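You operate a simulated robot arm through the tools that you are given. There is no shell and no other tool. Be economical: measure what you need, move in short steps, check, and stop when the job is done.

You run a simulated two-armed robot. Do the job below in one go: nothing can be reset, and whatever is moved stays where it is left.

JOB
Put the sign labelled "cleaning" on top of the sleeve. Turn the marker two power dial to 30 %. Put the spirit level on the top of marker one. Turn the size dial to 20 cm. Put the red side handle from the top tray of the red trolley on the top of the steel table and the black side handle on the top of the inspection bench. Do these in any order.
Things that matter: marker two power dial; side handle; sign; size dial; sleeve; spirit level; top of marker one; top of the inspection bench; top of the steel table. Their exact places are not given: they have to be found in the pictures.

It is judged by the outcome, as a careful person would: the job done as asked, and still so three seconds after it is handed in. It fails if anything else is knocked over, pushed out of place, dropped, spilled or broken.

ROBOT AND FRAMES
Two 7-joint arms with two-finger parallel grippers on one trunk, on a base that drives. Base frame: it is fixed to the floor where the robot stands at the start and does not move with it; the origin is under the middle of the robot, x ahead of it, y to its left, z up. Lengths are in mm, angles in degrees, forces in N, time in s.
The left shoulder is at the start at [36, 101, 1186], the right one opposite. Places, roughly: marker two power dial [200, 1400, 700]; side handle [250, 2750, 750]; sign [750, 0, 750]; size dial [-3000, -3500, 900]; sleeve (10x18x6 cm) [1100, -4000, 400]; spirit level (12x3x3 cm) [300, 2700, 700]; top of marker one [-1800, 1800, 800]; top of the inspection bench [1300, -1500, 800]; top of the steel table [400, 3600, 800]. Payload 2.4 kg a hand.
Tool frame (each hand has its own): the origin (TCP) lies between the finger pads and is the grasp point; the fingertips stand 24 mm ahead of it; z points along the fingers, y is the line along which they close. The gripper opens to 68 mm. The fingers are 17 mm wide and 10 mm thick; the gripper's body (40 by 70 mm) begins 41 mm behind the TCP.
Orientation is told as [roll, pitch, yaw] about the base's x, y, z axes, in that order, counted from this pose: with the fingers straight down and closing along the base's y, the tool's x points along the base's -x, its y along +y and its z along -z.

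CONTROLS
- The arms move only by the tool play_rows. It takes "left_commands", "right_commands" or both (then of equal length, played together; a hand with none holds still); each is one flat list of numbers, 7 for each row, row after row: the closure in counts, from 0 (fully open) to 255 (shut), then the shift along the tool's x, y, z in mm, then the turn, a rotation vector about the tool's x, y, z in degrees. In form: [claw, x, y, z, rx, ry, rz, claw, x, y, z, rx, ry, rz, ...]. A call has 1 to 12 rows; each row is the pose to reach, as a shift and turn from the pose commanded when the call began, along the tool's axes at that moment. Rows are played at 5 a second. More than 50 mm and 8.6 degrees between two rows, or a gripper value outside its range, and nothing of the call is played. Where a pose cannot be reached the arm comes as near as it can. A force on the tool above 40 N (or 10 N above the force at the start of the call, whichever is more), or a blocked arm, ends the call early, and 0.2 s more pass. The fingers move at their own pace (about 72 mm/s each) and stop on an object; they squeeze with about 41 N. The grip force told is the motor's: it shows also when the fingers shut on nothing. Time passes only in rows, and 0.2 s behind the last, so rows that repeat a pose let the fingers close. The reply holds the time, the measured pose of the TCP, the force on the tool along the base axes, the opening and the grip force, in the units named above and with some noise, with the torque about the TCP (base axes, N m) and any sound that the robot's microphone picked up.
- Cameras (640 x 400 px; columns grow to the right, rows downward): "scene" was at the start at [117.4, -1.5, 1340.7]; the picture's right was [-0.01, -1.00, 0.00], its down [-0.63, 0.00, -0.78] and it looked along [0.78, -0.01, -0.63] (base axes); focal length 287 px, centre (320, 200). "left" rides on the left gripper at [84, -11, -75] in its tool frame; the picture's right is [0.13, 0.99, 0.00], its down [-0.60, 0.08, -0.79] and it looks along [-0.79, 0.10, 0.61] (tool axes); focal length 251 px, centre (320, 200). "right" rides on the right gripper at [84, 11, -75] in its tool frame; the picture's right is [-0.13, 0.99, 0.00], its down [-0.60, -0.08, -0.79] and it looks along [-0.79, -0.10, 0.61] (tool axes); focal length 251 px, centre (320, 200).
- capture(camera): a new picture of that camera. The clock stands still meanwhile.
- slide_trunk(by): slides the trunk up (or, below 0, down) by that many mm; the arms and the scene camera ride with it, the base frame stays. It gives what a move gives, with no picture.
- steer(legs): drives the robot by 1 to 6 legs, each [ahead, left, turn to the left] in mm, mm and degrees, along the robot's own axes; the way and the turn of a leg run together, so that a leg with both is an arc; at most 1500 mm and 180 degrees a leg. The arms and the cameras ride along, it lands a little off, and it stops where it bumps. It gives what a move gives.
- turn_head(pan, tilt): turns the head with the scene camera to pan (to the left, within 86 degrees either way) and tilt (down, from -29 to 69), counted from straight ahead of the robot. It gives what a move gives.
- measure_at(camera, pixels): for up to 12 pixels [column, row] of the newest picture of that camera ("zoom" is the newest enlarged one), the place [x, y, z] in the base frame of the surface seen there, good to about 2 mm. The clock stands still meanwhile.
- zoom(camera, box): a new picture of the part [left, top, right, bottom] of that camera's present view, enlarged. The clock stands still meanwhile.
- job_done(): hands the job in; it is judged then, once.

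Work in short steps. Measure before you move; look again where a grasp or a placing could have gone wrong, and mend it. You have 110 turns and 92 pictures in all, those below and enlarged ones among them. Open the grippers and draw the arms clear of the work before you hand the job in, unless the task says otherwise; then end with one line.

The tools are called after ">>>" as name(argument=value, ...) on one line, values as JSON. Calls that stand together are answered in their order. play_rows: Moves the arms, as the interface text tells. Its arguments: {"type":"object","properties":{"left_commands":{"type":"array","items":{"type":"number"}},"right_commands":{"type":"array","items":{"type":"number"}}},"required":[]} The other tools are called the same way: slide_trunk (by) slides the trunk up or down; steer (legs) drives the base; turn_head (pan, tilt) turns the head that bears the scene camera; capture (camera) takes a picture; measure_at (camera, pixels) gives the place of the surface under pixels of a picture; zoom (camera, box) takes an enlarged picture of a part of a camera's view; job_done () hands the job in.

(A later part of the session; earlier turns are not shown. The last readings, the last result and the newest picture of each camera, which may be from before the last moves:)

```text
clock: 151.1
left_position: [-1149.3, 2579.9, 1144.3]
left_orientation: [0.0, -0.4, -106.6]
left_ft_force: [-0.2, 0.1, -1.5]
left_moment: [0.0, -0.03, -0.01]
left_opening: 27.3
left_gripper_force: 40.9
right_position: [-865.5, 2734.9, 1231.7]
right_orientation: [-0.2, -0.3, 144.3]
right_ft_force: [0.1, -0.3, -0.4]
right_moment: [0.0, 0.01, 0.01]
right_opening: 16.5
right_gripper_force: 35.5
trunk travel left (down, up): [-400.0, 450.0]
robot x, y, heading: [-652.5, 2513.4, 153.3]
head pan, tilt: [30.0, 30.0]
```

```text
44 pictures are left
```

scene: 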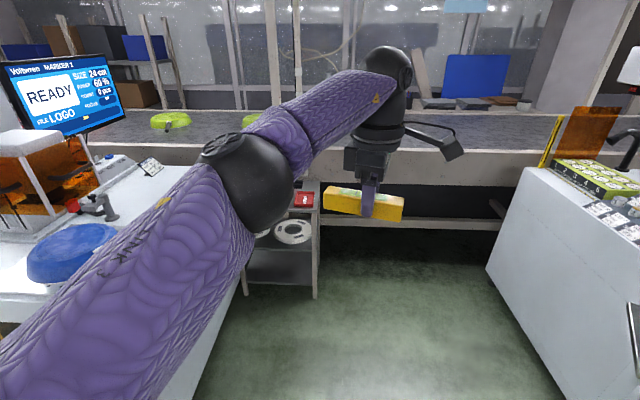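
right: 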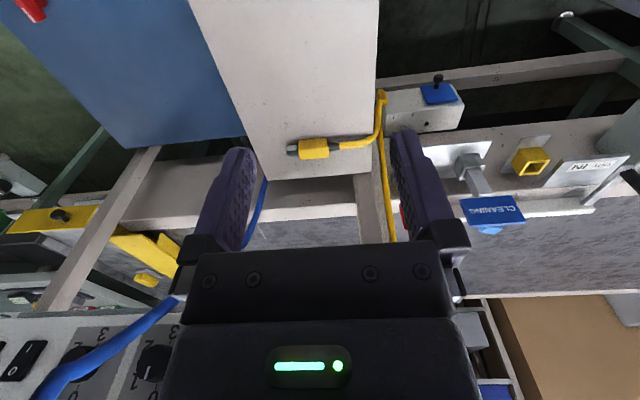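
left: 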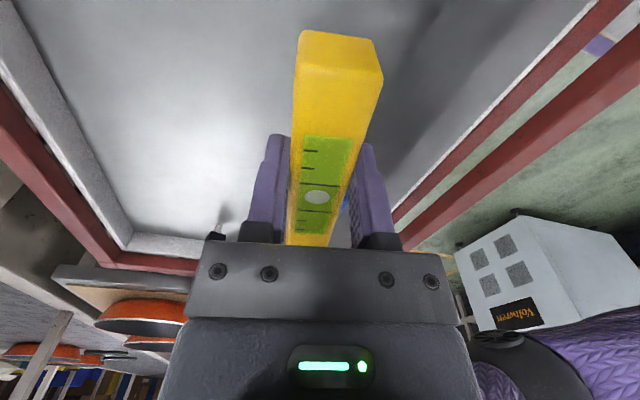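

Marker one with its screen is at the left. I look at it directly.

>>> turn_head(pan=60, tilt=35)

>>> capture(camera="scene")

>>> measure_at(camera="scene", pixels=[[200, 130], [250, 130], [200, 170], [250, 180], [150, 150], [280, 150], [320, 200], [100, 200], [170, 200], [60, 130], [220, 110]])

```text
clock: 152.1
left_position: [-1149.8, 2578.6, 1143.3]
left_orientation: [0.2, -0.5, -106.6]
left_ft_force: [0.1, 0.2, -0.9]
left_moment: [0.0, -0.01, 0.01]
left_opening: 27.5
left_gripper_force: 41.2
right_position: [-866.3, 2734.3, 1232.8]
right_orientation: [-0.3, -0.4, 144.2]
right_ft_force: [-0.3, -0.1, -0.2]
right_moment: [-0.01, 0.0, -0.01]
right_opening: 16.4
right_gripper_force: 35.1
trunk travel left (down, up): [-400.0, 450.0]
robot x, y, heading: [-653.3, 2513.9, 153.1]
head pan, tilt: [60.0, 35.0]
```

```text
43 pictures are left
```

scene: 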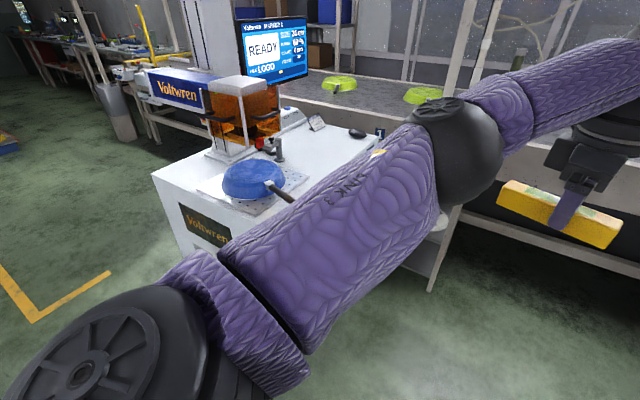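

```text
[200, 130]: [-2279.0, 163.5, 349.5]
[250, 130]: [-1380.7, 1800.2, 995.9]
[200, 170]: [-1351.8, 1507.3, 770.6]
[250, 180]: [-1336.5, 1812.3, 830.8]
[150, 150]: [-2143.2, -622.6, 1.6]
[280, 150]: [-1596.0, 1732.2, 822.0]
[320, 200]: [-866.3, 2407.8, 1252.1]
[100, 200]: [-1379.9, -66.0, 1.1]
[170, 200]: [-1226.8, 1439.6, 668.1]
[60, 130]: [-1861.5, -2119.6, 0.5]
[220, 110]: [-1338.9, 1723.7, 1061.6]
```

I turn to face -y from the operator side and move over toward x≈-1350.

>>> steer(legs=[[0, 0, 115], [0, -650, 0]])

>>> turn_head(pan=-15, tilt=45)

>>> capture(camera="scene")

```text
clock: 160.5
left_position: [-1171.5, 2067.4, 1143.2]
left_orientation: [0.2, -0.7, 7.2]
left_ft_force: [-1.0, -0.2, -1.1]
left_moment: [-0.01, 0.01, -0.01]
left_opening: 27.1
left_gripper_force: 40.6
right_position: [-1428.2, 2267.0, 1232.5]
right_orientation: [-0.3, -0.3, -102.0]
right_ft_force: [-0.1, 1.0, -1.1]
right_moment: [-0.03, 0.03, 0.01]
right_opening: 16.5
right_gripper_force: 35.3
trunk travel left (down, up): [-400.0, 450.0]
robot x, y, heading: [-1311.7, 2550.6, -92.8]
head pan, tilt: [60.0, 35.0]
```

```text
clock: 161.9
left_position: [-1171.0, 2068.0, 1143.6]
left_orientation: [0.1, -0.5, 7.2]
left_ft_force: [0.1, 0.2, -0.7]
left_moment: [-0.03, 0.01, 0.0]
left_opening: 27.4
left_gripper_force: 41.0
right_position: [-1428.8, 2265.9, 1231.0]
right_orientation: [-0.3, -0.2, -102.0]
right_ft_force: [0.7, -0.2, -0.8]
right_moment: [0.0, 0.0, -0.01]
right_opening: 16.5
right_gripper_force: 35.3
trunk travel left (down, up): [-400.0, 450.0]
robot x, y, heading: [-1309.7, 2550.7, -93.0]
head pan, tilt: [-15.0, 45.0]
```

```text
42 pictures are left
```

scene: 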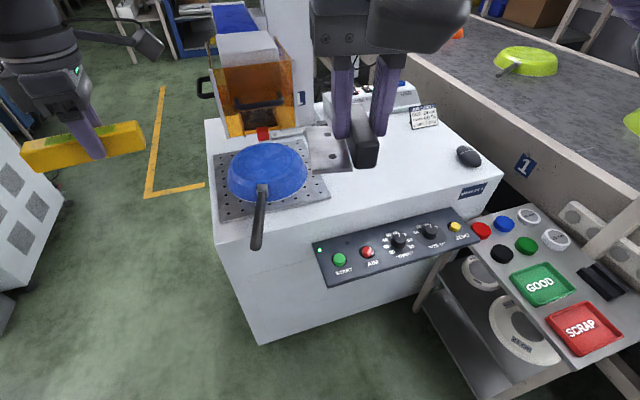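

Free top space lies around (410,180) on the front right. I measure it.

>>> measure_at(camera="scene", pixels=[[400, 180], [360, 200], [440, 170], [410, 160], [380, 205], [468, 185], [256, 245], [262, 342], [440, 290], [510, 395], [320, 250], [325, 280]])

>>> zoom(camera="scene", box=[200, 80, 520, 280])

```text
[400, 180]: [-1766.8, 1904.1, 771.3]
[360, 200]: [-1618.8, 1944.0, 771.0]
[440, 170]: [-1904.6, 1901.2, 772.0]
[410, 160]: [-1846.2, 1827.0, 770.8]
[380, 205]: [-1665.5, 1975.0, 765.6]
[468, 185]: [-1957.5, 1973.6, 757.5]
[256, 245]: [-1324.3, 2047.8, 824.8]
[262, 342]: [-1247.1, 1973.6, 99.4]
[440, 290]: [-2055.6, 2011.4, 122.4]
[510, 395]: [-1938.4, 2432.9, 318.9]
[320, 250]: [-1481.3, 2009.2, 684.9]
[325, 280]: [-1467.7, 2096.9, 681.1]
```

```text
2.00 times, centred on (360, 180) of scene
```

zoom: 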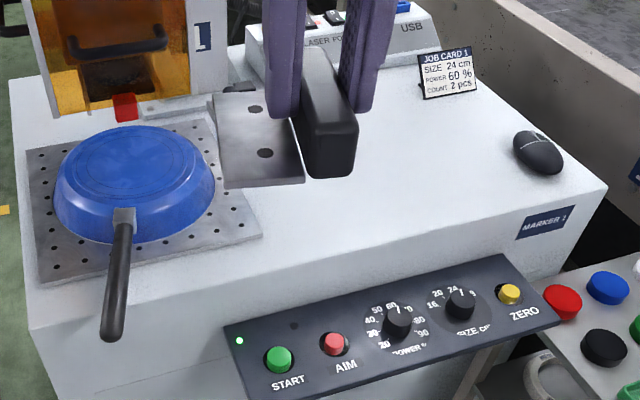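

Top z≈771, free at x -1850…-1580, y 1830…1950. I turn 32° right and drive diagonally in, keeping off the tray stand on the right.

>>> measure_at(camera="scene", pixels=[[415, 305], [478, 398], [465, 375], [440, 330], [400, 340], [430, 390], [380, 380]])

>>> play_rows(left_commands=[255, 40, 20, 0, 0, 0, 0, 255, 80, 35, 0, 0, 0, 0])

>>> steer(legs=[[0, 0, -32]])

```text
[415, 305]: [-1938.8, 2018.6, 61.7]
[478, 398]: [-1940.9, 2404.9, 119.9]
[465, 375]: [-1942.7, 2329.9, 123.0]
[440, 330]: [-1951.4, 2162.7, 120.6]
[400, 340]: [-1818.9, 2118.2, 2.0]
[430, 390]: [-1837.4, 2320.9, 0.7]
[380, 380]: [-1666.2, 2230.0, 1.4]
```

```text
clock: 162.6
left_position: [-1258.7, 2092.5, 1141.2]
left_orientation: [0.1, -0.5, 7.4]
left_ft_force: [-0.7, 0.0, 0.1]
left_moment: [0.01, 0.02, -0.02]
left_opening: 27.4
left_gripper_force: 41.5
right_position: [-1429.5, 2265.5, 1232.5]
right_orientation: [-0.3, -0.3, -101.9]
right_ft_force: [0.0, 0.2, -1.1]
right_moment: [-0.04, -0.02, 0.0]
right_opening: 16.4
right_gripper_force: 35.7
trunk travel left (down, up): [-400.0, 450.0]
robot x, y, heading: [-1315.0, 2552.7, -93.0]
head pan, tilt: [-15.0, 45.0]
```

```text
clock: 164.5
left_position: [-1508.0, 2132.3, 1140.6]
left_orientation: [0.1, -0.5, -25.0]
left_ft_force: [-0.4, -0.3, 0.2]
left_moment: [-0.01, 0.01, 0.0]
left_opening: 27.5
left_gripper_force: 41.2
right_position: [-1561.3, 2372.0, 1232.4]
right_orientation: [-0.3, -0.3, -134.0]
right_ft_force: [-0.4, 0.5, -1.5]
right_moment: [0.04, 0.01, 0.01]
right_opening: 16.8
right_gripper_force: 35.7
trunk travel left (down, up): [-400.0, 450.0]
robot x, y, heading: [-1311.0, 2550.7, -125.2]
head pan, tilt: [-15.0, 45.0]
```

The stand is at x<-1940, plenty of room. I drive 277 ahead so the left hand lands over the target, then lower the trunk.

>>> steer(legs=[[277, 9, 0]])

>>> slide_trunk(by=-230)

>>> turn_head(pan=0, tilt=45)

>>> capture(camera="scene")

```text
clock: 166.5
left_position: [-1664.8, 1901.8, 1141.4]
left_orientation: [0.1, -0.5, -25.2]
left_ft_force: [0.0, -0.1, -0.5]
left_moment: [0.05, -0.02, 0.03]
left_opening: 27.4
left_gripper_force: 40.9
right_position: [-1716.9, 2140.3, 1232.9]
right_orientation: [-0.3, -0.2, -134.3]
right_ft_force: [1.1, 0.4, -0.5]
right_moment: [0.01, 0.0, 0.0]
right_opening: 16.7
right_gripper_force: 34.9
trunk travel left (down, up): [-400.0, 450.0]
robot x, y, heading: [-1469.8, 2318.2, -125.3]
head pan, tilt: [-15.0, 45.0]
```

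```text
clock: 168.9
left_position: [-1665.2, 1900.7, 910.7]
left_orientation: [0.1, -0.5, -25.2]
left_ft_force: [-0.3, 0.1, -0.5]
left_moment: [-0.02, 0.0, 0.01]
left_opening: 27.1
left_gripper_force: 41.0
right_position: [-1716.9, 2140.5, 1002.7]
right_orientation: [-0.3, -0.3, -134.5]
right_ft_force: [-0.8, 0.1, -0.7]
right_moment: [-0.02, -0.01, 0.02]
right_opening: 16.4
right_gripper_force: 35.6
trunk travel left (down, up): [-170.0, 680.0]
robot x, y, heading: [-1465.3, 2313.5, -125.7]
head pan, tilt: [-15.0, 45.0]
```

```text
clock: 169.7
left_position: [-1665.3, 1901.0, 910.8]
left_orientation: [0.1, -0.5, -25.1]
left_ft_force: [1.0, 0.1, -0.9]
left_moment: [-0.01, 0.04, -0.02]
left_opening: 27.4
left_gripper_force: 40.7
right_position: [-1716.4, 2139.7, 1003.1]
right_orientation: [-0.4, -0.2, -134.5]
right_ft_force: [-0.4, 0.2, -0.7]
right_moment: [0.01, -0.03, 0.02]
right_opening: 16.5
right_gripper_force: 35.3
trunk travel left (down, up): [-170.0, 680.0]
robot x, y, heading: [-1465.2, 2317.1, -125.5]
head pan, tilt: [0.0, 45.0]
```

```text
40 pictures are left
```

scene: 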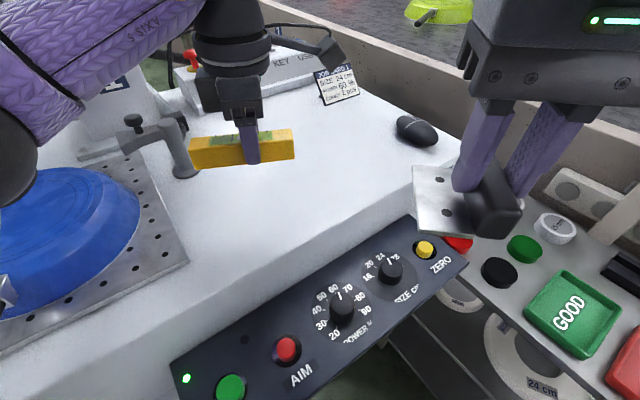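

I check the clamp post (180,160), the elbow (10,150) and the spot below.

>>> measure_at(camera="scene", pixels=[[182, 172], [180, 145], [10, 160], [20, 180], [250, 185], [290, 180], [200, 190], [60, 190], [240, 230], [320, 190]])

```text
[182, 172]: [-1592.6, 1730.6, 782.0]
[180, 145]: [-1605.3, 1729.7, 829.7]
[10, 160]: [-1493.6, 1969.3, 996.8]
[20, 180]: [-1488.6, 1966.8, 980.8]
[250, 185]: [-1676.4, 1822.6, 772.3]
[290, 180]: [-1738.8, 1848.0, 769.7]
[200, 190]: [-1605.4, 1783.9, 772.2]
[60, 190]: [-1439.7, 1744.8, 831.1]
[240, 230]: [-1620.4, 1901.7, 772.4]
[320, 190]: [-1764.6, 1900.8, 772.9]
```

All clear: post 130 mm away, elbow at z≈980. I lower the level to contact (TCP z≈800).

>>> play_rows(left_commands=[255, 0, 0, 40, 0, 0, 0, 255, 0, 0, 80, 0, 0, 0, 255, 0, 0, 102, 0, 0, 0, 255, 0, 0, 108, 0, 0, 0, 255, 0, 0, 110, 0, 0, 0, 255, 0, 0, 110, 0, 0, 0])

>>> zoom(camera="scene", box=[150, 120, 350, 245])

```text
clock: 171.1
left_position: [-1664.3, 1901.8, 800.6]
left_orientation: [0.0, -0.4, -25.2]
left_ft_force: [-0.6, -0.9, 5.2]
left_moment: [-0.18, -0.26, -0.07]
left_opening: 27.6
left_gripper_force: 40.9
right_position: [-1715.4, 2139.0, 1002.5]
right_orientation: [-0.3, -0.4, -134.4]
right_ft_force: [-0.7, 0.4, -1.0]
right_moment: [-0.01, 0.01, 0.0]
right_opening: 16.6
right_gripper_force: 35.2
trunk travel left (down, up): [-170.0, 680.0]
robot x, y, heading: [-1469.4, 2316.7, -125.6]
head pan, tilt: [0.0, 45.0]
```

```text
3.20 times, centred on (250, 182) of scene
```

zoom: 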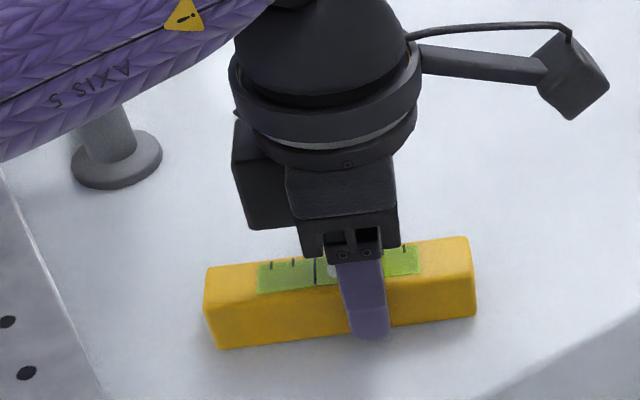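

The level touches the top (5 N). I open and lift off straight.

>>> play_rows(left_commands=[0, 0, 0, 0, 0, 0, 0, 0, 0, 0, 0, 0, 0, 0, 0, 0, 0, -1, 0, 0, 0, 0, 0, 0, -20, 0, 0, 0, 0, 0, 0, -60, 0, 0, 0, 0, 0, 0, -105, 0, 0, 0])

>>> slide_trunk(by=230)

>>> steer(legs=[[-320, 0, 0]])

>>> capture(camera="scene")

```text
clock: 172.4
left_position: [-1663.3, 1900.8, 905.3]
left_orientation: [0.1, -0.5, -25.2]
left_ft_force: [0.1, -0.1, -0.8]
left_moment: [-0.02, 0.01, 0.01]
left_opening: 67.9
left_gripper_force: 0.1
right_position: [-1715.9, 2139.2, 1002.1]
right_orientation: [-0.3, -0.2, -134.4]
right_ft_force: [0.6, 0.2, -0.7]
right_moment: [0.02, -0.01, 0.01]
right_opening: 16.6
right_gripper_force: 35.7
trunk travel left (down, up): [-170.0, 680.0]
robot x, y, heading: [-1469.2, 2315.7, -125.5]
head pan, tilt: [0.0, 45.0]
```

```text
clock: 174.9
left_position: [-1663.8, 1901.4, 1135.5]
left_orientation: [0.1, -0.4, -25.2]
left_ft_force: [0.0, 0.5, -0.9]
left_moment: [-0.01, -0.02, 0.0]
left_opening: 67.9
left_gripper_force: 0.0
right_position: [-1715.8, 2139.9, 1232.5]
right_orientation: [-0.4, -0.2, -134.5]
right_ft_force: [-0.3, 0.3, -0.9]
right_moment: [0.0, -0.03, -0.05]
right_opening: 16.7
right_gripper_force: 35.9
trunk travel left (down, up): [-400.0, 450.0]
robot x, y, heading: [-1466.4, 2317.4, -125.3]
head pan, tilt: [0.0, 45.0]
```

```text
clock: 177.0
left_position: [-1479.7, 2162.6, 1135.2]
left_orientation: [0.0, -0.6, -25.5]
left_ft_force: [0.2, 0.3, 0.1]
left_moment: [-0.01, -0.01, -0.04]
left_opening: 68.2
left_gripper_force: 0.0
right_position: [-1530.2, 2400.9, 1232.6]
right_orientation: [-0.2, -0.4, -134.7]
right_ft_force: [-0.3, 0.0, -1.1]
right_moment: [0.0, 0.0, -0.01]
right_opening: 16.4
right_gripper_force: 35.6
trunk travel left (down, up): [-400.0, 450.0]
robot x, y, heading: [-1281.4, 2579.4, -126.0]
head pan, tilt: [0.0, 45.0]
```

```text
38 pictures are left
```

scene: 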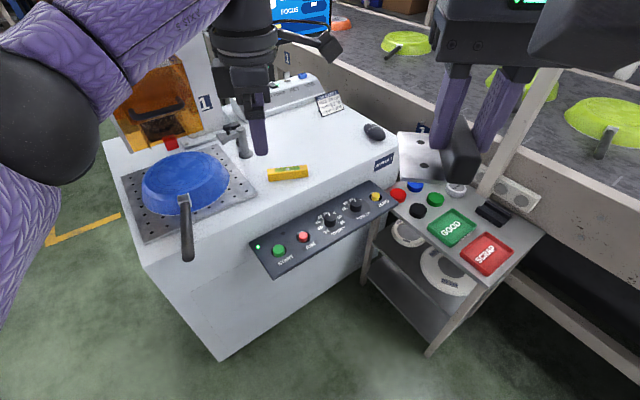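

Level placed on marker one. I now drive back down the aisle toward the sign.

>>> steer(legs=[[0, 0, 36], [0, 560, 0], [1250, 0, 0], [1150, 0, 0], [0, 0, 90]])

>>> play_rows(left_commands=[0, 0, 20, 0, 0, 0, 0, 0, 0, 40, 0, 0, 0, 0, 0, 0, 60, 0, 0, 0, 0])

>>> turn_head(pan=-5, tilt=40)

>>> capture(camera="scene")

```text
clock: 197.3
left_position: [-231.0, 251.8, 1134.7]
left_orientation: [0.1, -0.5, 101.1]
left_ft_force: [0.2, -0.1, 0.2]
left_moment: [0.0, -0.01, 0.01]
left_opening: 68.1
left_gripper_force: 0.1
right_position: [-391.8, 68.7, 1232.0]
right_orientation: [-0.2, -0.4, -8.1]
right_ft_force: [0.5, 0.3, -1.2]
right_moment: [0.01, -0.02, 0.02]
right_opening: 16.6
right_gripper_force: 35.6
trunk travel left (down, up): [-400.0, 450.0]
robot x, y, heading: [-683.4, 165.6, 0.7]
head pan, tilt: [0.0, 45.0]
```

```text
clock: 198.1
left_position: [-289.2, 241.0, 1135.5]
left_orientation: [0.0, -0.5, 101.1]
left_ft_force: [-0.1, 0.7, -0.2]
left_moment: [-0.02, -0.02, -0.01]
left_opening: 67.9
left_gripper_force: 0.0
right_position: [-391.0, 68.9, 1230.6]
right_orientation: [-0.3, -0.3, -8.2]
right_ft_force: [0.4, -0.2, -0.8]
right_moment: [0.01, -0.04, -0.01]
right_opening: 16.6
right_gripper_force: 35.4
trunk travel left (down, up): [-400.0, 450.0]
robot x, y, heading: [-683.6, 166.8, 0.7]
head pan, tilt: [0.0, 45.0]
```

```text
clock: 198.7
left_position: [-289.8, 240.7, 1136.6]
left_orientation: [0.1, -0.6, 101.2]
left_ft_force: [-0.2, -0.5, 0.2]
left_moment: [-0.02, 0.0, 0.01]
left_opening: 67.9
left_gripper_force: 0.0
right_position: [-392.9, 68.7, 1232.9]
right_orientation: [-0.4, -0.3, -8.1]
right_ft_force: [-0.5, 0.2, 0.3]
right_moment: [0.02, 0.02, -0.01]
right_opening: 16.5
right_gripper_force: 35.4
trunk travel left (down, up): [-400.0, 450.0]
robot x, y, heading: [-681.7, 165.3, 0.8]
head pan, tilt: [-5.0, 40.0]
```

```text
37 pictures are left
```

scene: 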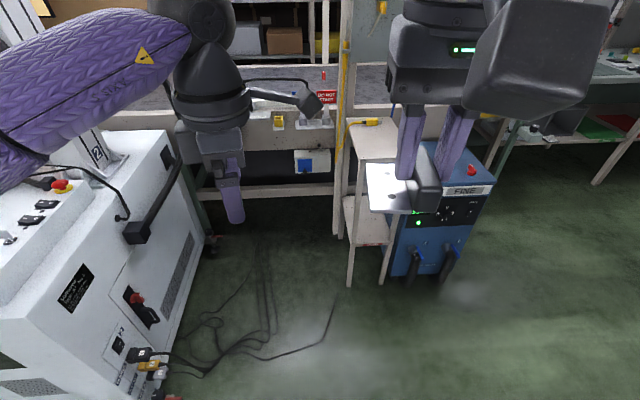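

There are cables on the floor; I measure them and the small table before driving in.

>>> measure_at(camera="scene", pixels=[[260, 300], [330, 310], [200, 340], [250, 355], [350, 285], [385, 280], [345, 200], [150, 350], [220, 250], [278, 305], [170, 140], [310, 345]])

```text
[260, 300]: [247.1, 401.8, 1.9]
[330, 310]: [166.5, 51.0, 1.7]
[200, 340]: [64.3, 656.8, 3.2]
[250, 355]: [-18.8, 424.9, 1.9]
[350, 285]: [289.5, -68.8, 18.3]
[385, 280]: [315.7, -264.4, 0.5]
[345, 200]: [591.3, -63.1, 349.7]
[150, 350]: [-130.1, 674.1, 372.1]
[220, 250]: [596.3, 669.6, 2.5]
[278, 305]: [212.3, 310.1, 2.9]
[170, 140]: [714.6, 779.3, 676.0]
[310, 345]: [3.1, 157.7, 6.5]
```

The table leg stands at (290,-69), so I go in at y≈210 and reach the sign slightly across with the left hand.

>>> steer(legs=[[700, 30, -0.8], [160, 0, 0]])

>>> turn_head(pan=0, tilt=45)

>>> capture(camera="scene")

```text
clock: 203.7
left_position: [583.3, 266.3, 1136.3]
left_orientation: [0.1, -0.6, 100.2]
left_ft_force: [0.5, 0.5, -0.4]
left_moment: [-0.02, 0.03, -0.01]
left_opening: 68.1
left_gripper_force: 0.1
right_position: [477.8, 97.2, 1231.3]
right_orientation: [-0.3, -0.1, -8.9]
right_ft_force: [0.5, 0.3, -0.9]
right_moment: [0.03, -0.02, 0.0]
right_opening: 16.5
right_gripper_force: 35.9
trunk travel left (down, up): [-400.0, 450.0]
robot x, y, heading: [191.0, 195.0, -0.0]
head pan, tilt: [-5.0, 40.0]
```

```text
clock: 204.3
left_position: [582.4, 266.4, 1135.4]
left_orientation: [0.1, -0.4, 100.2]
left_ft_force: [0.6, -0.2, 0.3]
left_moment: [0.01, 0.02, 0.02]
left_opening: 67.9
left_gripper_force: 0.0
right_position: [478.1, 96.5, 1231.6]
right_orientation: [-0.2, -0.3, -9.1]
right_ft_force: [-1.1, 0.3, -0.5]
right_moment: [-0.01, 0.0, 0.0]
right_opening: 16.3
right_gripper_force: 35.2
trunk travel left (down, up): [-400.0, 450.0]
robot x, y, heading: [186.4, 196.3, 0.2]
head pan, tilt: [0.0, 45.0]
```

```text
36 pictures are left
```

scene: 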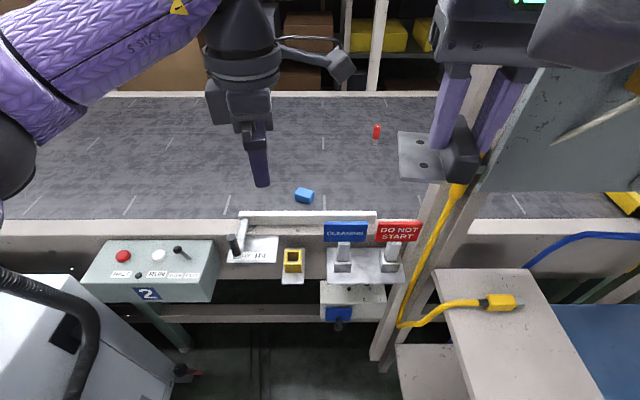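

I measure the sign and its socket, and draw the right hand back out of the way.

>>> zoom(camera="scene", box=[310, 205, 430, 290])

>>> measure_at(camera="scene", pixels=[[326, 232], [345, 225], [366, 232], [345, 241], [343, 250], [343, 265], [400, 225], [343, 270], [326, 225], [366, 225]])

>>> play_rows(right_commands=[255, 40, -20, 0, 0, 0, 0, 255, 80, -40, 0, 0, 0, 0, 255, 120, -60, 0, 0, 0, 0, 255, 150, -80, 0, 0, 0, 0])

```text
4.71 times, centred on (370, 248) of scene
```

zoom: 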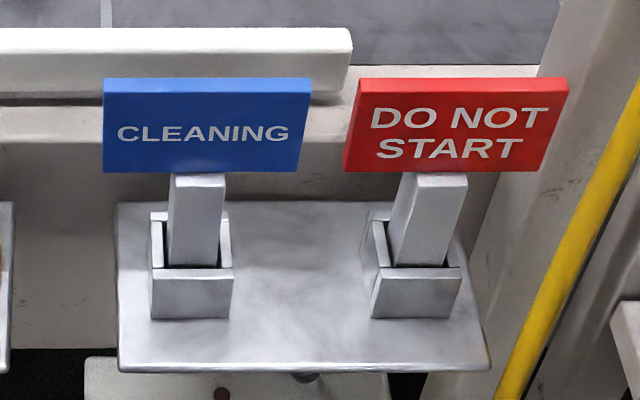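

```text
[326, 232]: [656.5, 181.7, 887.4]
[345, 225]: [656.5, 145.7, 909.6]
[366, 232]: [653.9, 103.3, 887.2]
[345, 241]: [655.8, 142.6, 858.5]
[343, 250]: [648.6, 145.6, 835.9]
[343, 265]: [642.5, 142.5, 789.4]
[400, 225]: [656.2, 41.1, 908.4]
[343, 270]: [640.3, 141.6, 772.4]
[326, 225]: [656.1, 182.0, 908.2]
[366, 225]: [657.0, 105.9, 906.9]
```

```text
clock: 205.3
left_position: [582.4, 266.5, 1136.5]
left_orientation: [0.0, -0.5, 100.2]
left_ft_force: [0.3, 0.4, -0.4]
left_moment: [-0.03, 0.01, 0.0]
left_opening: 68.1
left_gripper_force: 0.0
right_position: [315.3, 40.1, 1232.3]
right_orientation: [-0.3, -0.4, -9.0]
right_ft_force: [-0.5, -0.2, -0.7]
right_moment: [0.01, 0.03, -0.01]
right_opening: 16.4
right_gripper_force: 35.6
trunk travel left (down, up): [-400.0, 450.0]
robot x, y, heading: [186.8, 192.4, 0.0]
head pan, tilt: [0.0, 45.0]
```

Board: y 103–184, top z 913, face x=656 (centre ≈659). I move over it with yaw 90°, then lower the trunk.

>>> play_rows(left_commands=[0, 34, -13, 0, 0, 0, 3, 0, 67, -27, 0, 0, 0, 6, 0, 101, -40, 0, 0, 0, 10, 0, 134.7, -54, 0, 0, 0, 10.2, 0, 134.7, -54, 0, 0, 0, 10.2])

>>> slide_trunk(by=-150)

>>> capture(camera="scene")

```text
clock: 206.5
left_position: [630.6, 166.5, 1127.9]
left_orientation: [0.1, -0.5, 89.9]
left_ft_force: [-0.2, -0.7, 0.4]
left_moment: [-0.03, 0.02, -0.04]
left_opening: 68.1
left_gripper_force: 0.0
left hand out of reach, approached as far as the arm can: row 3, 4, 5
right_position: [315.4, 41.6, 1231.8]
right_orientation: [-0.3, -0.3, -9.0]
right_ft_force: [-0.8, 0.3, -0.6]
right_moment: [0.0, -0.01, -0.03]
right_opening: 16.8
right_gripper_force: 35.8
trunk travel left (down, up): [-400.0, 450.0]
robot x, y, heading: [188.8, 195.9, 0.2]
head pan, tilt: [0.0, 45.0]
```

```text
clock: 207.9
left_position: [629.3, 167.7, 993.2]
left_orientation: [0.5, -0.5, 90.0]
left_ft_force: [0.0, 0.3, 1.1]
left_moment: [-0.01, 0.02, 0.01]
left_opening: 67.9
left_gripper_force: 0.0
right_position: [320.1, 42.3, 1097.7]
right_orientation: [0.2, -0.4, -9.3]
right_ft_force: [20.3, 18.5, 0.2]
right_moment: [0.69, -0.68, -0.36]
right_opening: 16.9
right_gripper_force: 35.9
trunk travel left (down, up): [-268.0, 582.0]
robot x, y, heading: [188.4, 196.2, -0.0]
head pan, tilt: [0.0, 45.0]
stopped: the force on the tool passed its limit at 41 N (the readings are from after the stop); the commanded pose is now the measured one
```

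```text
34 pictures are left
```

scene: 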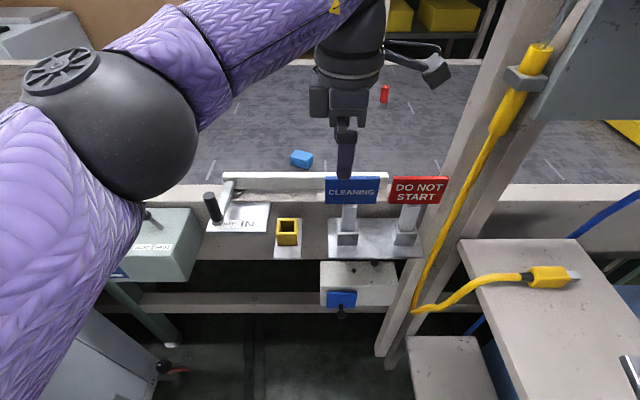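

The right hand felt 41 N while the trunk sank. I look right to see what it touches.

>>> turn_head(pan=-55, tilt=50)

>>> capture(camera="scene")

```text
clock: 209.1
left_position: [628.8, 166.8, 993.3]
left_orientation: [0.4, -0.5, 90.0]
left_ft_force: [1.1, 1.2, 0.1]
left_moment: [0.0, -0.02, 0.03]
left_opening: 67.8
left_gripper_force: 0.1
right_position: [320.0, 41.2, 1098.3]
right_orientation: [0.2, -0.3, -9.2]
right_ft_force: [27.5, 21.0, 2.7]
right_moment: [0.72, -0.85, -0.4]
right_opening: 16.8
right_gripper_force: 35.3
trunk travel left (down, up): [-268.0, 582.0]
robot x, y, heading: [191.4, 196.8, -0.0]
head pan, tilt: [-55.0, 50.0]
```

```text
33 pictures are left
```

scene: 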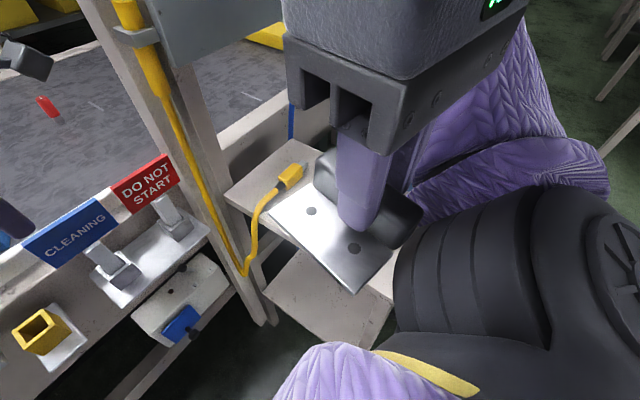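

>>> measure_at(camera="scene", pixels=[[430, 290], [500, 280], [600, 250], [420, 345], [440, 180], [330, 370], [420, 380], [370, 285], [560, 170], [395, 270]])

```text
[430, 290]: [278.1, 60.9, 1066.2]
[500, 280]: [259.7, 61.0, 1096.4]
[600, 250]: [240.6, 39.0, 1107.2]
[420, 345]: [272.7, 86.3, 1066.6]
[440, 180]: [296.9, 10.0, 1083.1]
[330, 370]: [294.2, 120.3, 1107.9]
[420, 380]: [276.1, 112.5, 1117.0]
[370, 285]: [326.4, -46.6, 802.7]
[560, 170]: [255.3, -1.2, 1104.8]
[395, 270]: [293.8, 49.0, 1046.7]
```

It is self-contact: the handle presses my own right upper arm. I move the right hand 80 mm forward and a bit right.

>>> play_rows(right_commands=[255, -30, 0, 0, 0, 0, 0, 255, -60, -15, 0, 0, 0, 0, 255, -80, -30, 0, 0, 0, 0])

>>> capture(camera="right")

```text
clock: 209.9
left_position: [629.8, 166.2, 992.2]
left_orientation: [0.3, -0.6, 90.0]
left_ft_force: [-0.1, 0.3, -0.3]
left_moment: [-0.02, -0.01, 0.01]
left_opening: 68.2
left_gripper_force: 0.0
right_position: [392.7, -0.9, 1099.9]
right_orientation: [0.0, -0.2, -9.1]
right_ft_force: [-0.7, -0.2, -1.3]
right_moment: [0.01, 0.03, 0.01]
right_opening: 16.7
right_gripper_force: 35.0
trunk travel left (down, up): [-268.0, 582.0]
robot x, y, heading: [187.5, 198.1, -0.0]
head pan, tilt: [-55.0, 50.0]
```

```text
32 pictures are left
```

right: 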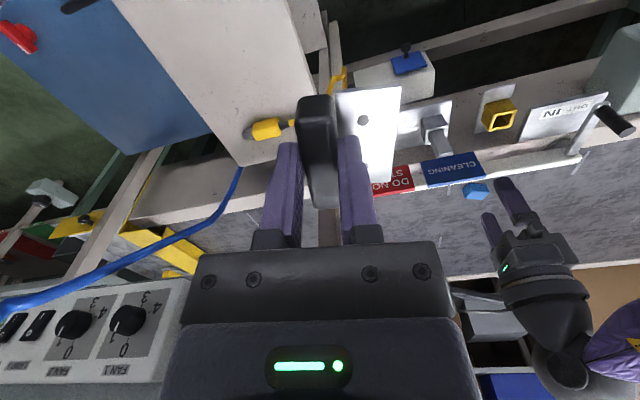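

Free again. I drive 40 mm ahead so the left hand can reach the sign with ease.

>>> steer(legs=[[40, 0, 0]])

>>> turn_head(pan=0, tilt=45)

```text
clock: 210.8
left_position: [668.7, 167.1, 992.9]
left_orientation: [0.3, -0.5, 90.0]
left_ft_force: [0.2, 0.3, 0.4]
left_moment: [0.02, -0.01, 0.01]
left_opening: 68.1
left_gripper_force: 0.1
right_position: [432.6, -0.8, 1099.1]
right_orientation: [0.1, 0.0, -9.2]
right_ft_force: [0.2, 1.3, -0.9]
right_moment: [-0.01, 0.02, -0.02]
right_opening: 16.4
right_gripper_force: 35.5
trunk travel left (down, up): [-268.0, 582.0]
robot x, y, heading: [229.6, 196.5, -0.2]
head pan, tilt: [-55.0, 50.0]
```

```text
clock: 212.1
left_position: [667.9, 167.2, 993.8]
left_orientation: [0.4, -0.4, 90.1]
left_ft_force: [-0.8, 0.3, -0.4]
left_moment: [0.02, -0.02, 0.01]
left_opening: 68.1
left_gripper_force: 0.0
right_position: [431.4, -1.2, 1099.0]
right_orientation: [0.0, -0.1, -9.2]
right_ft_force: [0.0, -0.4, -0.1]
right_moment: [0.0, -0.02, -0.04]
right_opening: 16.6
right_gripper_force: 35.4
trunk travel left (down, up): [-268.0, 582.0]
robot x, y, heading: [231.6, 192.9, -0.1]
head pan, tilt: [0.0, 45.0]
```

I shift over the sign and stop with fingertips just above its top edge to check.

>>> play_rows(left_commands=[0, 24, 8.5, 0, 0, 0, 0, 0, 24, 8.5, 30, 0, 0, 0, 0, 24, 8.5, 48, 0, 0, 0, 0, 24, 8.5, 48, 0, 0, 0])

>>> zoom(camera="scene", box=[280, 120, 440, 260])

>>> capture(camera="left")

```text
clock: 213.1
left_position: [660.6, 142.4, 944.5]
left_orientation: [0.4, -0.6, 89.9]
left_ft_force: [-0.3, 0.6, -0.7]
left_moment: [0.01, 0.04, 0.0]
left_opening: 67.9
left_gripper_force: 0.1
right_position: [432.3, -0.6, 1099.7]
right_orientation: [-0.1, -0.1, -9.2]
right_ft_force: [-1.0, -0.2, -0.2]
right_moment: [0.01, 0.01, 0.0]
right_opening: 16.4
right_gripper_force: 35.3
trunk travel left (down, up): [-268.0, 582.0]
robot x, y, heading: [227.5, 197.2, -0.4]
head pan, tilt: [0.0, 45.0]
```

```text
2.86 times, centred on (360, 190) of scene
```

zoom: 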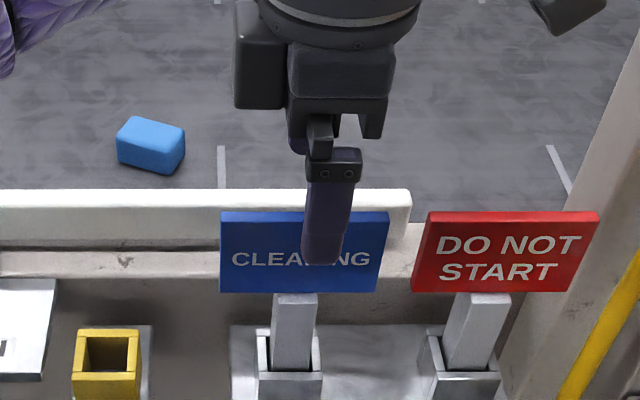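

```text
30 pictures are left
```

left: 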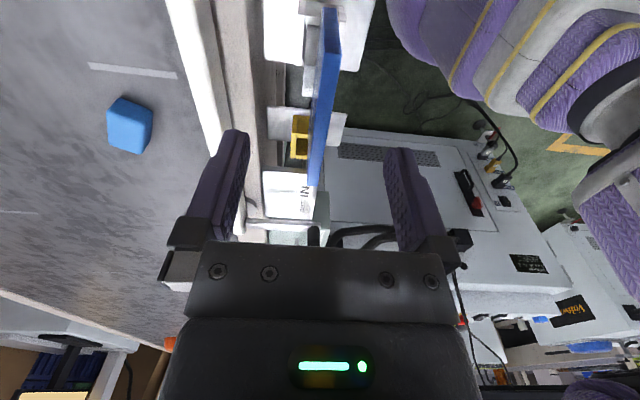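

The board sits between the fingers. I measure the rail behind it before going down.

>>> measure_at(camera="zoom", pixels=[[190, 200], [190, 220], [190, 238], [400, 220], [300, 205], [200, 265], [370, 230]])

>>> measure_at(camera="left", pixels=[[330, 60], [322, 60], [210, 60], [225, 60], [325, 100], [320, 100]])

```text
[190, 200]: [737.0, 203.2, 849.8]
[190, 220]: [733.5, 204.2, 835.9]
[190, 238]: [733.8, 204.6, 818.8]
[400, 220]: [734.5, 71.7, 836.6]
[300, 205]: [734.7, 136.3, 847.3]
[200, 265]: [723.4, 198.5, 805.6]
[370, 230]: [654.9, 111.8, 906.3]
```

```text
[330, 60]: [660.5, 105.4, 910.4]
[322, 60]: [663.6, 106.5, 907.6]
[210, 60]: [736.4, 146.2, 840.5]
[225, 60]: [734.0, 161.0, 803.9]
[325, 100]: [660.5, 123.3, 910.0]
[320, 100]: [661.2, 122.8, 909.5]
```

Rail is clear (x≥733). I go down 50 mm, close, and lift 120 mm straight up.

>>> play_rows(left_commands=[0, 0, 0.5, 25, 0, 0, 0, 0, 0, 0.5, 51, 0, 0, 0, 255, 0, 0.5, 51, 0, 0, 0, 255, 0, 0.5, 51, 0, 0, 0, 255, 0, 0.5, 51, 0, 0, 0, 255, 0, 0.5, 51, 0, 0, 0, 255, 0, 0.5, 40, 0, 0, 0, 255, 0, 0.5, 20, 0, 0, 0, 255, 0, 0.5, 0, 0, 0, 0, 255, 0, 0.5, -20, 0, 0, 0, 255, 0, 0.5, -45, 0, 0, 0, 255, 0, 0.5, -70, 0, 0, 0])

>>> capture(camera="scene")

```text
clock: 215.7
left_position: [661.2, 142.5, 1014.0]
left_orientation: [0.4, -0.5, 89.9]
left_ft_force: [-0.4, 0.3, -2.3]
left_moment: [0.0, -0.01, 0.02]
left_opening: 7.5
left_gripper_force: 30.2
right_position: [431.2, -1.3, 1100.0]
right_orientation: [-0.1, 0.0, -9.2]
right_ft_force: [0.0, 0.0, -1.3]
right_moment: [0.04, 0.05, -0.02]
right_opening: 16.6
right_gripper_force: 35.9
trunk travel left (down, up): [-268.0, 582.0]
robot x, y, heading: [226.8, 194.5, -0.1]
head pan, tilt: [0.0, 45.0]
```

```text
29 pictures are left
```

scene: 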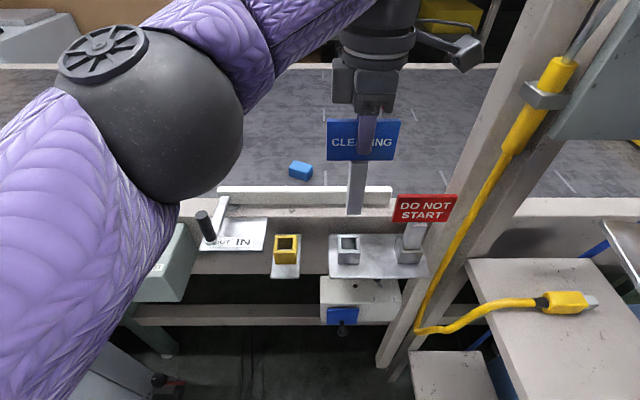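

Sign free of its socket. I raise the trunk, back off and turn right to find the inspection bench.

>>> slide_trunk(by=132)

>>> steer(legs=[[-560, 0, 0], [0, 0, -75]])

>>> turn_head(pan=15, tilt=22)

>>> capture(camera="scene")

```text
clock: 217.2
left_position: [651.0, 142.9, 1159.4]
left_orientation: [-1.5, -0.5, 89.9]
left_ft_force: [0.5, -0.4, -1.9]
left_moment: [-0.02, 0.0, 0.03]
left_opening: 7.8
left_gripper_force: 29.5
right_position: [431.7, -0.6, 1230.7]
right_orientation: [0.0, -0.1, -9.2]
right_ft_force: [-0.1, 0.4, -2.0]
right_moment: [-0.02, 0.04, 0.03]
right_opening: 16.5
right_gripper_force: 35.0
trunk travel left (down, up): [-400.0, 450.0]
robot x, y, heading: [225.5, 200.1, 0.1]
head pan, tilt: [0.0, 45.0]
```

```text
clock: 223.7
left_position: [-266.2, -225.8, 1160.9]
left_orientation: [-1.5, -0.5, 15.9]
left_ft_force: [-0.5, -0.3, -0.7]
left_moment: [0.01, 0.01, -0.01]
left_opening: 7.8
left_gripper_force: 29.9
right_position: [-464.0, -52.8, 1232.2]
right_orientation: [0.0, -0.1, -83.2]
right_ft_force: [-0.8, 0.1, -1.4]
right_moment: [-0.01, -0.01, 0.0]
right_opening: 16.2
right_gripper_force: 35.4
trunk travel left (down, up): [-400.0, 450.0]
robot x, y, heading: [-327.9, 198.6, -74.4]
head pan, tilt: [0.0, 45.0]
```

```text
clock: 224.5
left_position: [-266.2, -226.2, 1160.4]
left_orientation: [-1.5, -0.4, 15.9]
left_ft_force: [0.0, 0.2, -0.9]
left_moment: [0.01, 0.02, 0.05]
left_opening: 7.5
left_gripper_force: 29.6
right_position: [-463.7, -54.1, 1232.3]
right_orientation: [0.0, -0.1, -83.2]
right_ft_force: [0.1, 0.0, -0.7]
right_moment: [-0.02, 0.0, 0.01]
right_opening: 16.2
right_gripper_force: 35.4
trunk travel left (down, up): [-400.0, 450.0]
robot x, y, heading: [-327.4, 193.8, -74.1]
head pan, tilt: [15.0, 22.0]
```

```text
28 pictures are left
```

scene: 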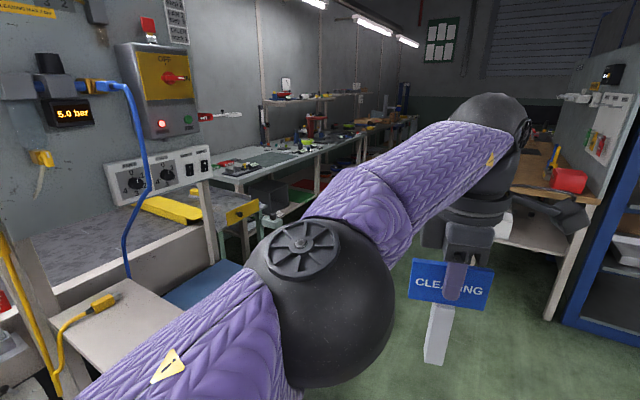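

The bench runs along the left wall. I measure its top and the aisle ahead.

>>> measure_at(camera="scene", pixels=[[240, 172], [280, 160], [330, 143], [215, 170], [245, 185], [365, 130], [232, 215], [420, 280], [530, 230], [555, 310], [330, 350], [260, 155]])

>>> zoom(camera="scene", box=[180, 80, 440, 240])

```text
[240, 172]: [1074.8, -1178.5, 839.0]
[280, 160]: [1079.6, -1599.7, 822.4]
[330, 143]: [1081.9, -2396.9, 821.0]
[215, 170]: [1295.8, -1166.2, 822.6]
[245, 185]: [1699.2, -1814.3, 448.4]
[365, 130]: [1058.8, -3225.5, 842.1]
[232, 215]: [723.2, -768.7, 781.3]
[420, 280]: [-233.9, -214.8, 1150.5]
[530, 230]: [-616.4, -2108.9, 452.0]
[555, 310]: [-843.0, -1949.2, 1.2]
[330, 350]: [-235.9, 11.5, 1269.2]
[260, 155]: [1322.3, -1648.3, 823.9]
```

```text
2.46 times, centred on (310, 160) of scene
```

zoom: 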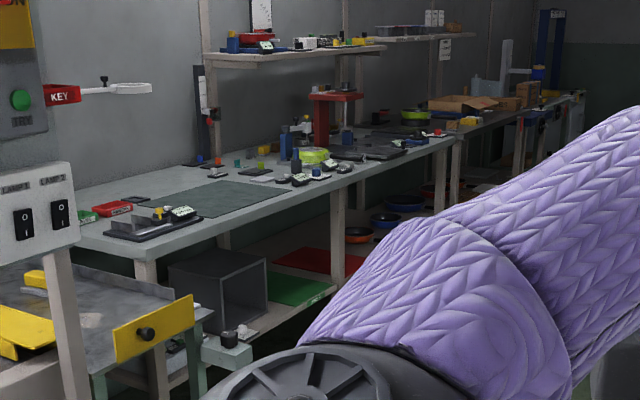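

Bench top z≈822, front edge x≈1070. I drive down the aisle to y≈-1450 and turn to face it.

>>> steer(legs=[[0, 0, -16], [1450, 0, 0], [200, 0, 0], [0, 0, 90], [650, 0, 0]])

>>> turn_head(pan=-20, tilt=30)

>>> capture(camera="scene")

```text
clock: 241.1
left_position: [743.9, -1514.0, 1161.6]
left_orientation: [-1.4, -0.5, 91.3]
left_ft_force: [-0.5, -0.4, -1.0]
left_moment: [-0.02, 0.06, -0.01]
left_opening: 7.6
left_gripper_force: 29.6
right_position: [526.4, -1663.5, 1231.6]
right_orientation: [0.0, -0.1, -7.9]
right_ft_force: [0.0, 1.1, -0.7]
right_moment: [0.02, 0.01, -0.01]
right_opening: 16.6
right_gripper_force: 35.9
trunk travel left (down, up): [-400.0, 450.0]
robot x, y, heading: [314.0, -1468.2, 1.1]
head pan, tilt: [15.0, 22.0]
```

```text
clock: 242.1
left_position: [742.2, -1513.7, 1160.1]
left_orientation: [-1.5, -0.5, 91.3]
left_ft_force: [0.5, 0.3, -0.4]
left_moment: [0.03, 0.0, 0.02]
left_opening: 7.4
left_gripper_force: 29.7
right_position: [525.1, -1662.8, 1231.3]
right_orientation: [0.0, -0.1, -8.0]
right_ft_force: [0.7, 0.2, -1.1]
right_moment: [-0.01, 0.01, -0.01]
right_opening: 16.4
right_gripper_force: 34.9
trunk travel left (down, up): [-400.0, 450.0]
robot x, y, heading: [317.0, -1470.0, 1.0]
head pan, tilt: [-20.0, 30.0]
```

```text
26 pictures are left
```

scene: 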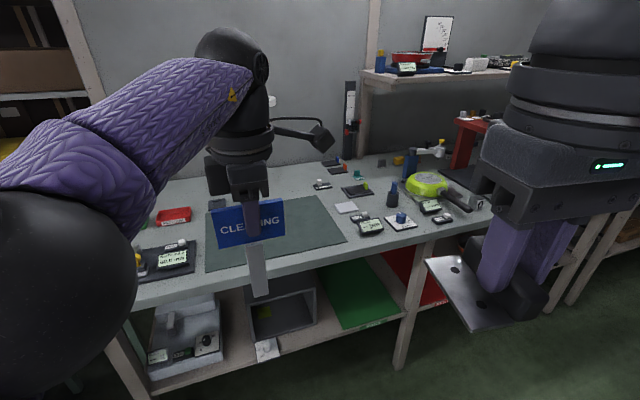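

Free spot on the mat's right front around (310,235). I measure it and the neighbours.

>>> measure_at(camera="scene", pixels=[[305, 235], [335, 235], [290, 215], [330, 250], [370, 228], [345, 207], [310, 210], [200, 280], [350, 250], [310, 265], [400, 222]])

```text
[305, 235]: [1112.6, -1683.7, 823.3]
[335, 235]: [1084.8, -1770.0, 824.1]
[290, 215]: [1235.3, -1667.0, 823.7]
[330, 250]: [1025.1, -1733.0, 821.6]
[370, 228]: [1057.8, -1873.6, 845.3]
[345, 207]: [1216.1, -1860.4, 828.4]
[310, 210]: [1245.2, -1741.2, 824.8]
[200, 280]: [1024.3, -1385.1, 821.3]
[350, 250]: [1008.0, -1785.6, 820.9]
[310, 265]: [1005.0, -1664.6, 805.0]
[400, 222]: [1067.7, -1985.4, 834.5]
```

Target (1115,-1695), mat z≈824. First I move the sign hand left/back/up and extend the right hand, then drive in.

>>> play_rows(left_commands=[255, -35, 25, -25, 0, 0, 0, 255, -65, 45, -45, 0, 0, 0, 255, -95, 65, -65, 0, 0, 0, 255, -125, 85, -85, 0, 0, 0, 255, -150, 100, -100, 0, 0, 0], right_commands=[255, -40, 0, 0, 0, 0, 0, 255, -80, 0, 0, 0, 0, 0, 255, -120, 0, 0, 0, 0, 0, 255, -155, 0, 0, 0, 0, 0, 255, -190, 0, 0, 0, 0, 0])

>>> steer(legs=[[300, -47, -1], [97, 0, 0]])

>>> capture(camera="scene")

```text
clock: 243.3
left_position: [635.8, -1365.1, 1258.0]
left_orientation: [-1.4, -0.4, 91.3]
left_ft_force: [-0.2, 0.1, -1.1]
left_moment: [0.01, 0.0, -0.04]
left_opening: 7.6
left_gripper_force: 29.7
right_position: [713.2, -1688.5, 1228.0]
right_orientation: [-0.2, -0.1, -7.7]
right_ft_force: [0.6, -0.5, -1.2]
right_moment: [-0.01, 0.02, -0.02]
right_opening: 16.3
right_gripper_force: 35.4
trunk travel left (down, up): [-400.0, 450.0]
robot x, y, heading: [317.3, -1468.3, 1.2]
head pan, tilt: [-20.0, 30.0]
```

```text
clock: 246.1
left_position: [1033.6, -1413.8, 1258.9]
left_orientation: [-1.4, -0.5, 90.5]
left_ft_force: [0.7, 0.7, -2.3]
left_moment: [0.01, 0.0, 0.01]
left_opening: 7.7
left_gripper_force: 29.4
right_position: [1103.0, -1737.5, 1228.4]
right_orientation: [0.0, 0.0, -8.8]
right_ft_force: [-0.6, 0.2, -0.8]
right_moment: [0.0, 0.04, -0.01]
right_opening: 16.4
right_gripper_force: 35.5
trunk travel left (down, up): [-400.0, 450.0]
robot x, y, heading: [708.0, -1514.2, 0.0]
head pan, tilt: [-20.0, 30.0]
```

```text
25 pictures are left
```

scene: 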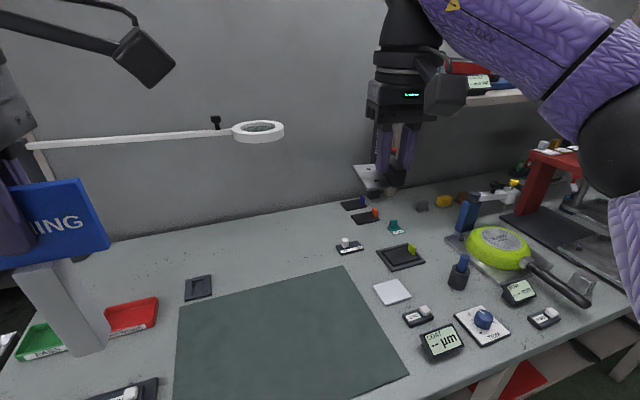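

I measure the stem's bottom and the free mat spot before lowering.

>>> measure_at(camera="scene", pixels=[[85, 345], [100, 320], [50, 260], [330, 340], [280, 340], [360, 330], [445, 340], [125, 390], [300, 300]])

>>> play_rows(right_commands=[255, 0, 20, 20, 0, 0, 0, 255, 0, 45, 50, 0, 0, 0, 255, -8, 50, 90, 0, 0, 0, 255, -8, 50, 130, 0, 0, 0])

```text
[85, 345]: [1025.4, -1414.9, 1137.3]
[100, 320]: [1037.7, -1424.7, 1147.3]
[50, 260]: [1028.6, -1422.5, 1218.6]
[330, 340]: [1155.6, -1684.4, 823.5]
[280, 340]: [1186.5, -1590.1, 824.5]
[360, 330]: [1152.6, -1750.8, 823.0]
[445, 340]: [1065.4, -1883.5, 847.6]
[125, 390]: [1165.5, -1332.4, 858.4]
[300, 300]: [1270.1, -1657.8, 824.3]
```

```text
clock: 247.1
left_position: [1031.1, -1413.3, 1257.2]
left_orientation: [-1.5, -0.5, 90.4]
left_ft_force: [-0.5, 0.0, -2.3]
left_moment: [-0.01, 0.01, 0.0]
left_opening: 8.0
left_gripper_force: 29.9
right_position: [1120.2, -1689.8, 1098.8]
right_orientation: [-0.1, -0.2, -8.9]
right_ft_force: [0.3, -0.3, -1.3]
right_moment: [-0.02, 0.0, 0.01]
right_opening: 16.6
right_gripper_force: 35.1
trunk travel left (down, up): [-400.0, 450.0]
robot x, y, heading: [707.7, -1513.1, 0.1]
head pan, tilt: [-20.0, 30.0]
```

Stem bottom is 120 mm below the left TCP, safe. I lower the trunk 200 and then the handle to contact.

>>> slide_trunk(by=-200)

>>> play_rows(right_commands=[255, 0, 0, 25, 0, 0, 0, 255, 0, 0, 38, 0, 0, 0, 255, 0, 0, 41, 0, 0, 0, 255, 0, 0, 43, 0, 0, 0, 255, 0, 0, 43, 0, 0, 0])

>>> capture(camera="scene")

```text
clock: 249.2
left_position: [1030.8, -1414.4, 1057.8]
left_orientation: [-1.5, -0.4, 90.4]
left_ft_force: [0.9, 0.1, -1.6]
left_moment: [0.01, 0.01, 0.02]
left_opening: 7.8
left_gripper_force: 30.3
right_position: [1117.2, -1690.7, 899.1]
right_orientation: [0.0, 0.0, -8.7]
right_ft_force: [0.5, -0.2, -1.2]
right_moment: [-0.01, 0.0, -0.01]
right_opening: 16.4
right_gripper_force: 35.6
trunk travel left (down, up): [-200.0, 650.0]
robot x, y, heading: [703.3, -1513.2, 0.1]
head pan, tilt: [-20.0, 30.0]
```

```text
clock: 250.4
left_position: [1029.4, -1415.1, 1058.5]
left_orientation: [-1.5, -0.5, 90.4]
left_ft_force: [-0.9, 0.0, -0.4]
left_moment: [0.01, -0.01, 0.01]
left_opening: 7.8
left_gripper_force: 30.0
right_position: [1117.3, -1689.2, 856.4]
right_orientation: [0.0, -0.2, -8.9]
right_ft_force: [5.1, -4.2, 24.8]
right_moment: [0.03, 0.36, 0.05]
right_opening: 16.4
right_gripper_force: 35.3
trunk travel left (down, up): [-200.0, 650.0]
robot x, y, heading: [709.4, -1509.7, 0.2]
head pan, tilt: [-20.0, 30.0]
```

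```text
24 pictures are left
```

scene: 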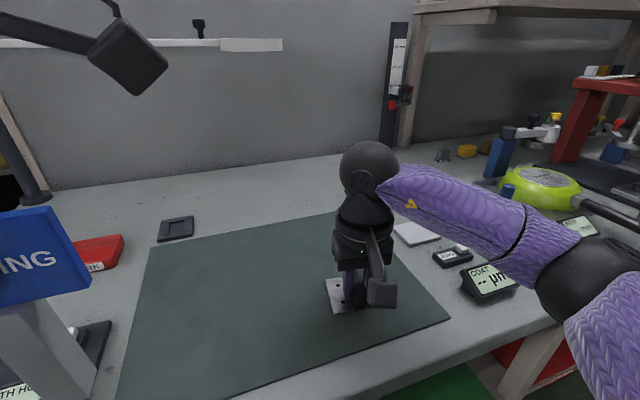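

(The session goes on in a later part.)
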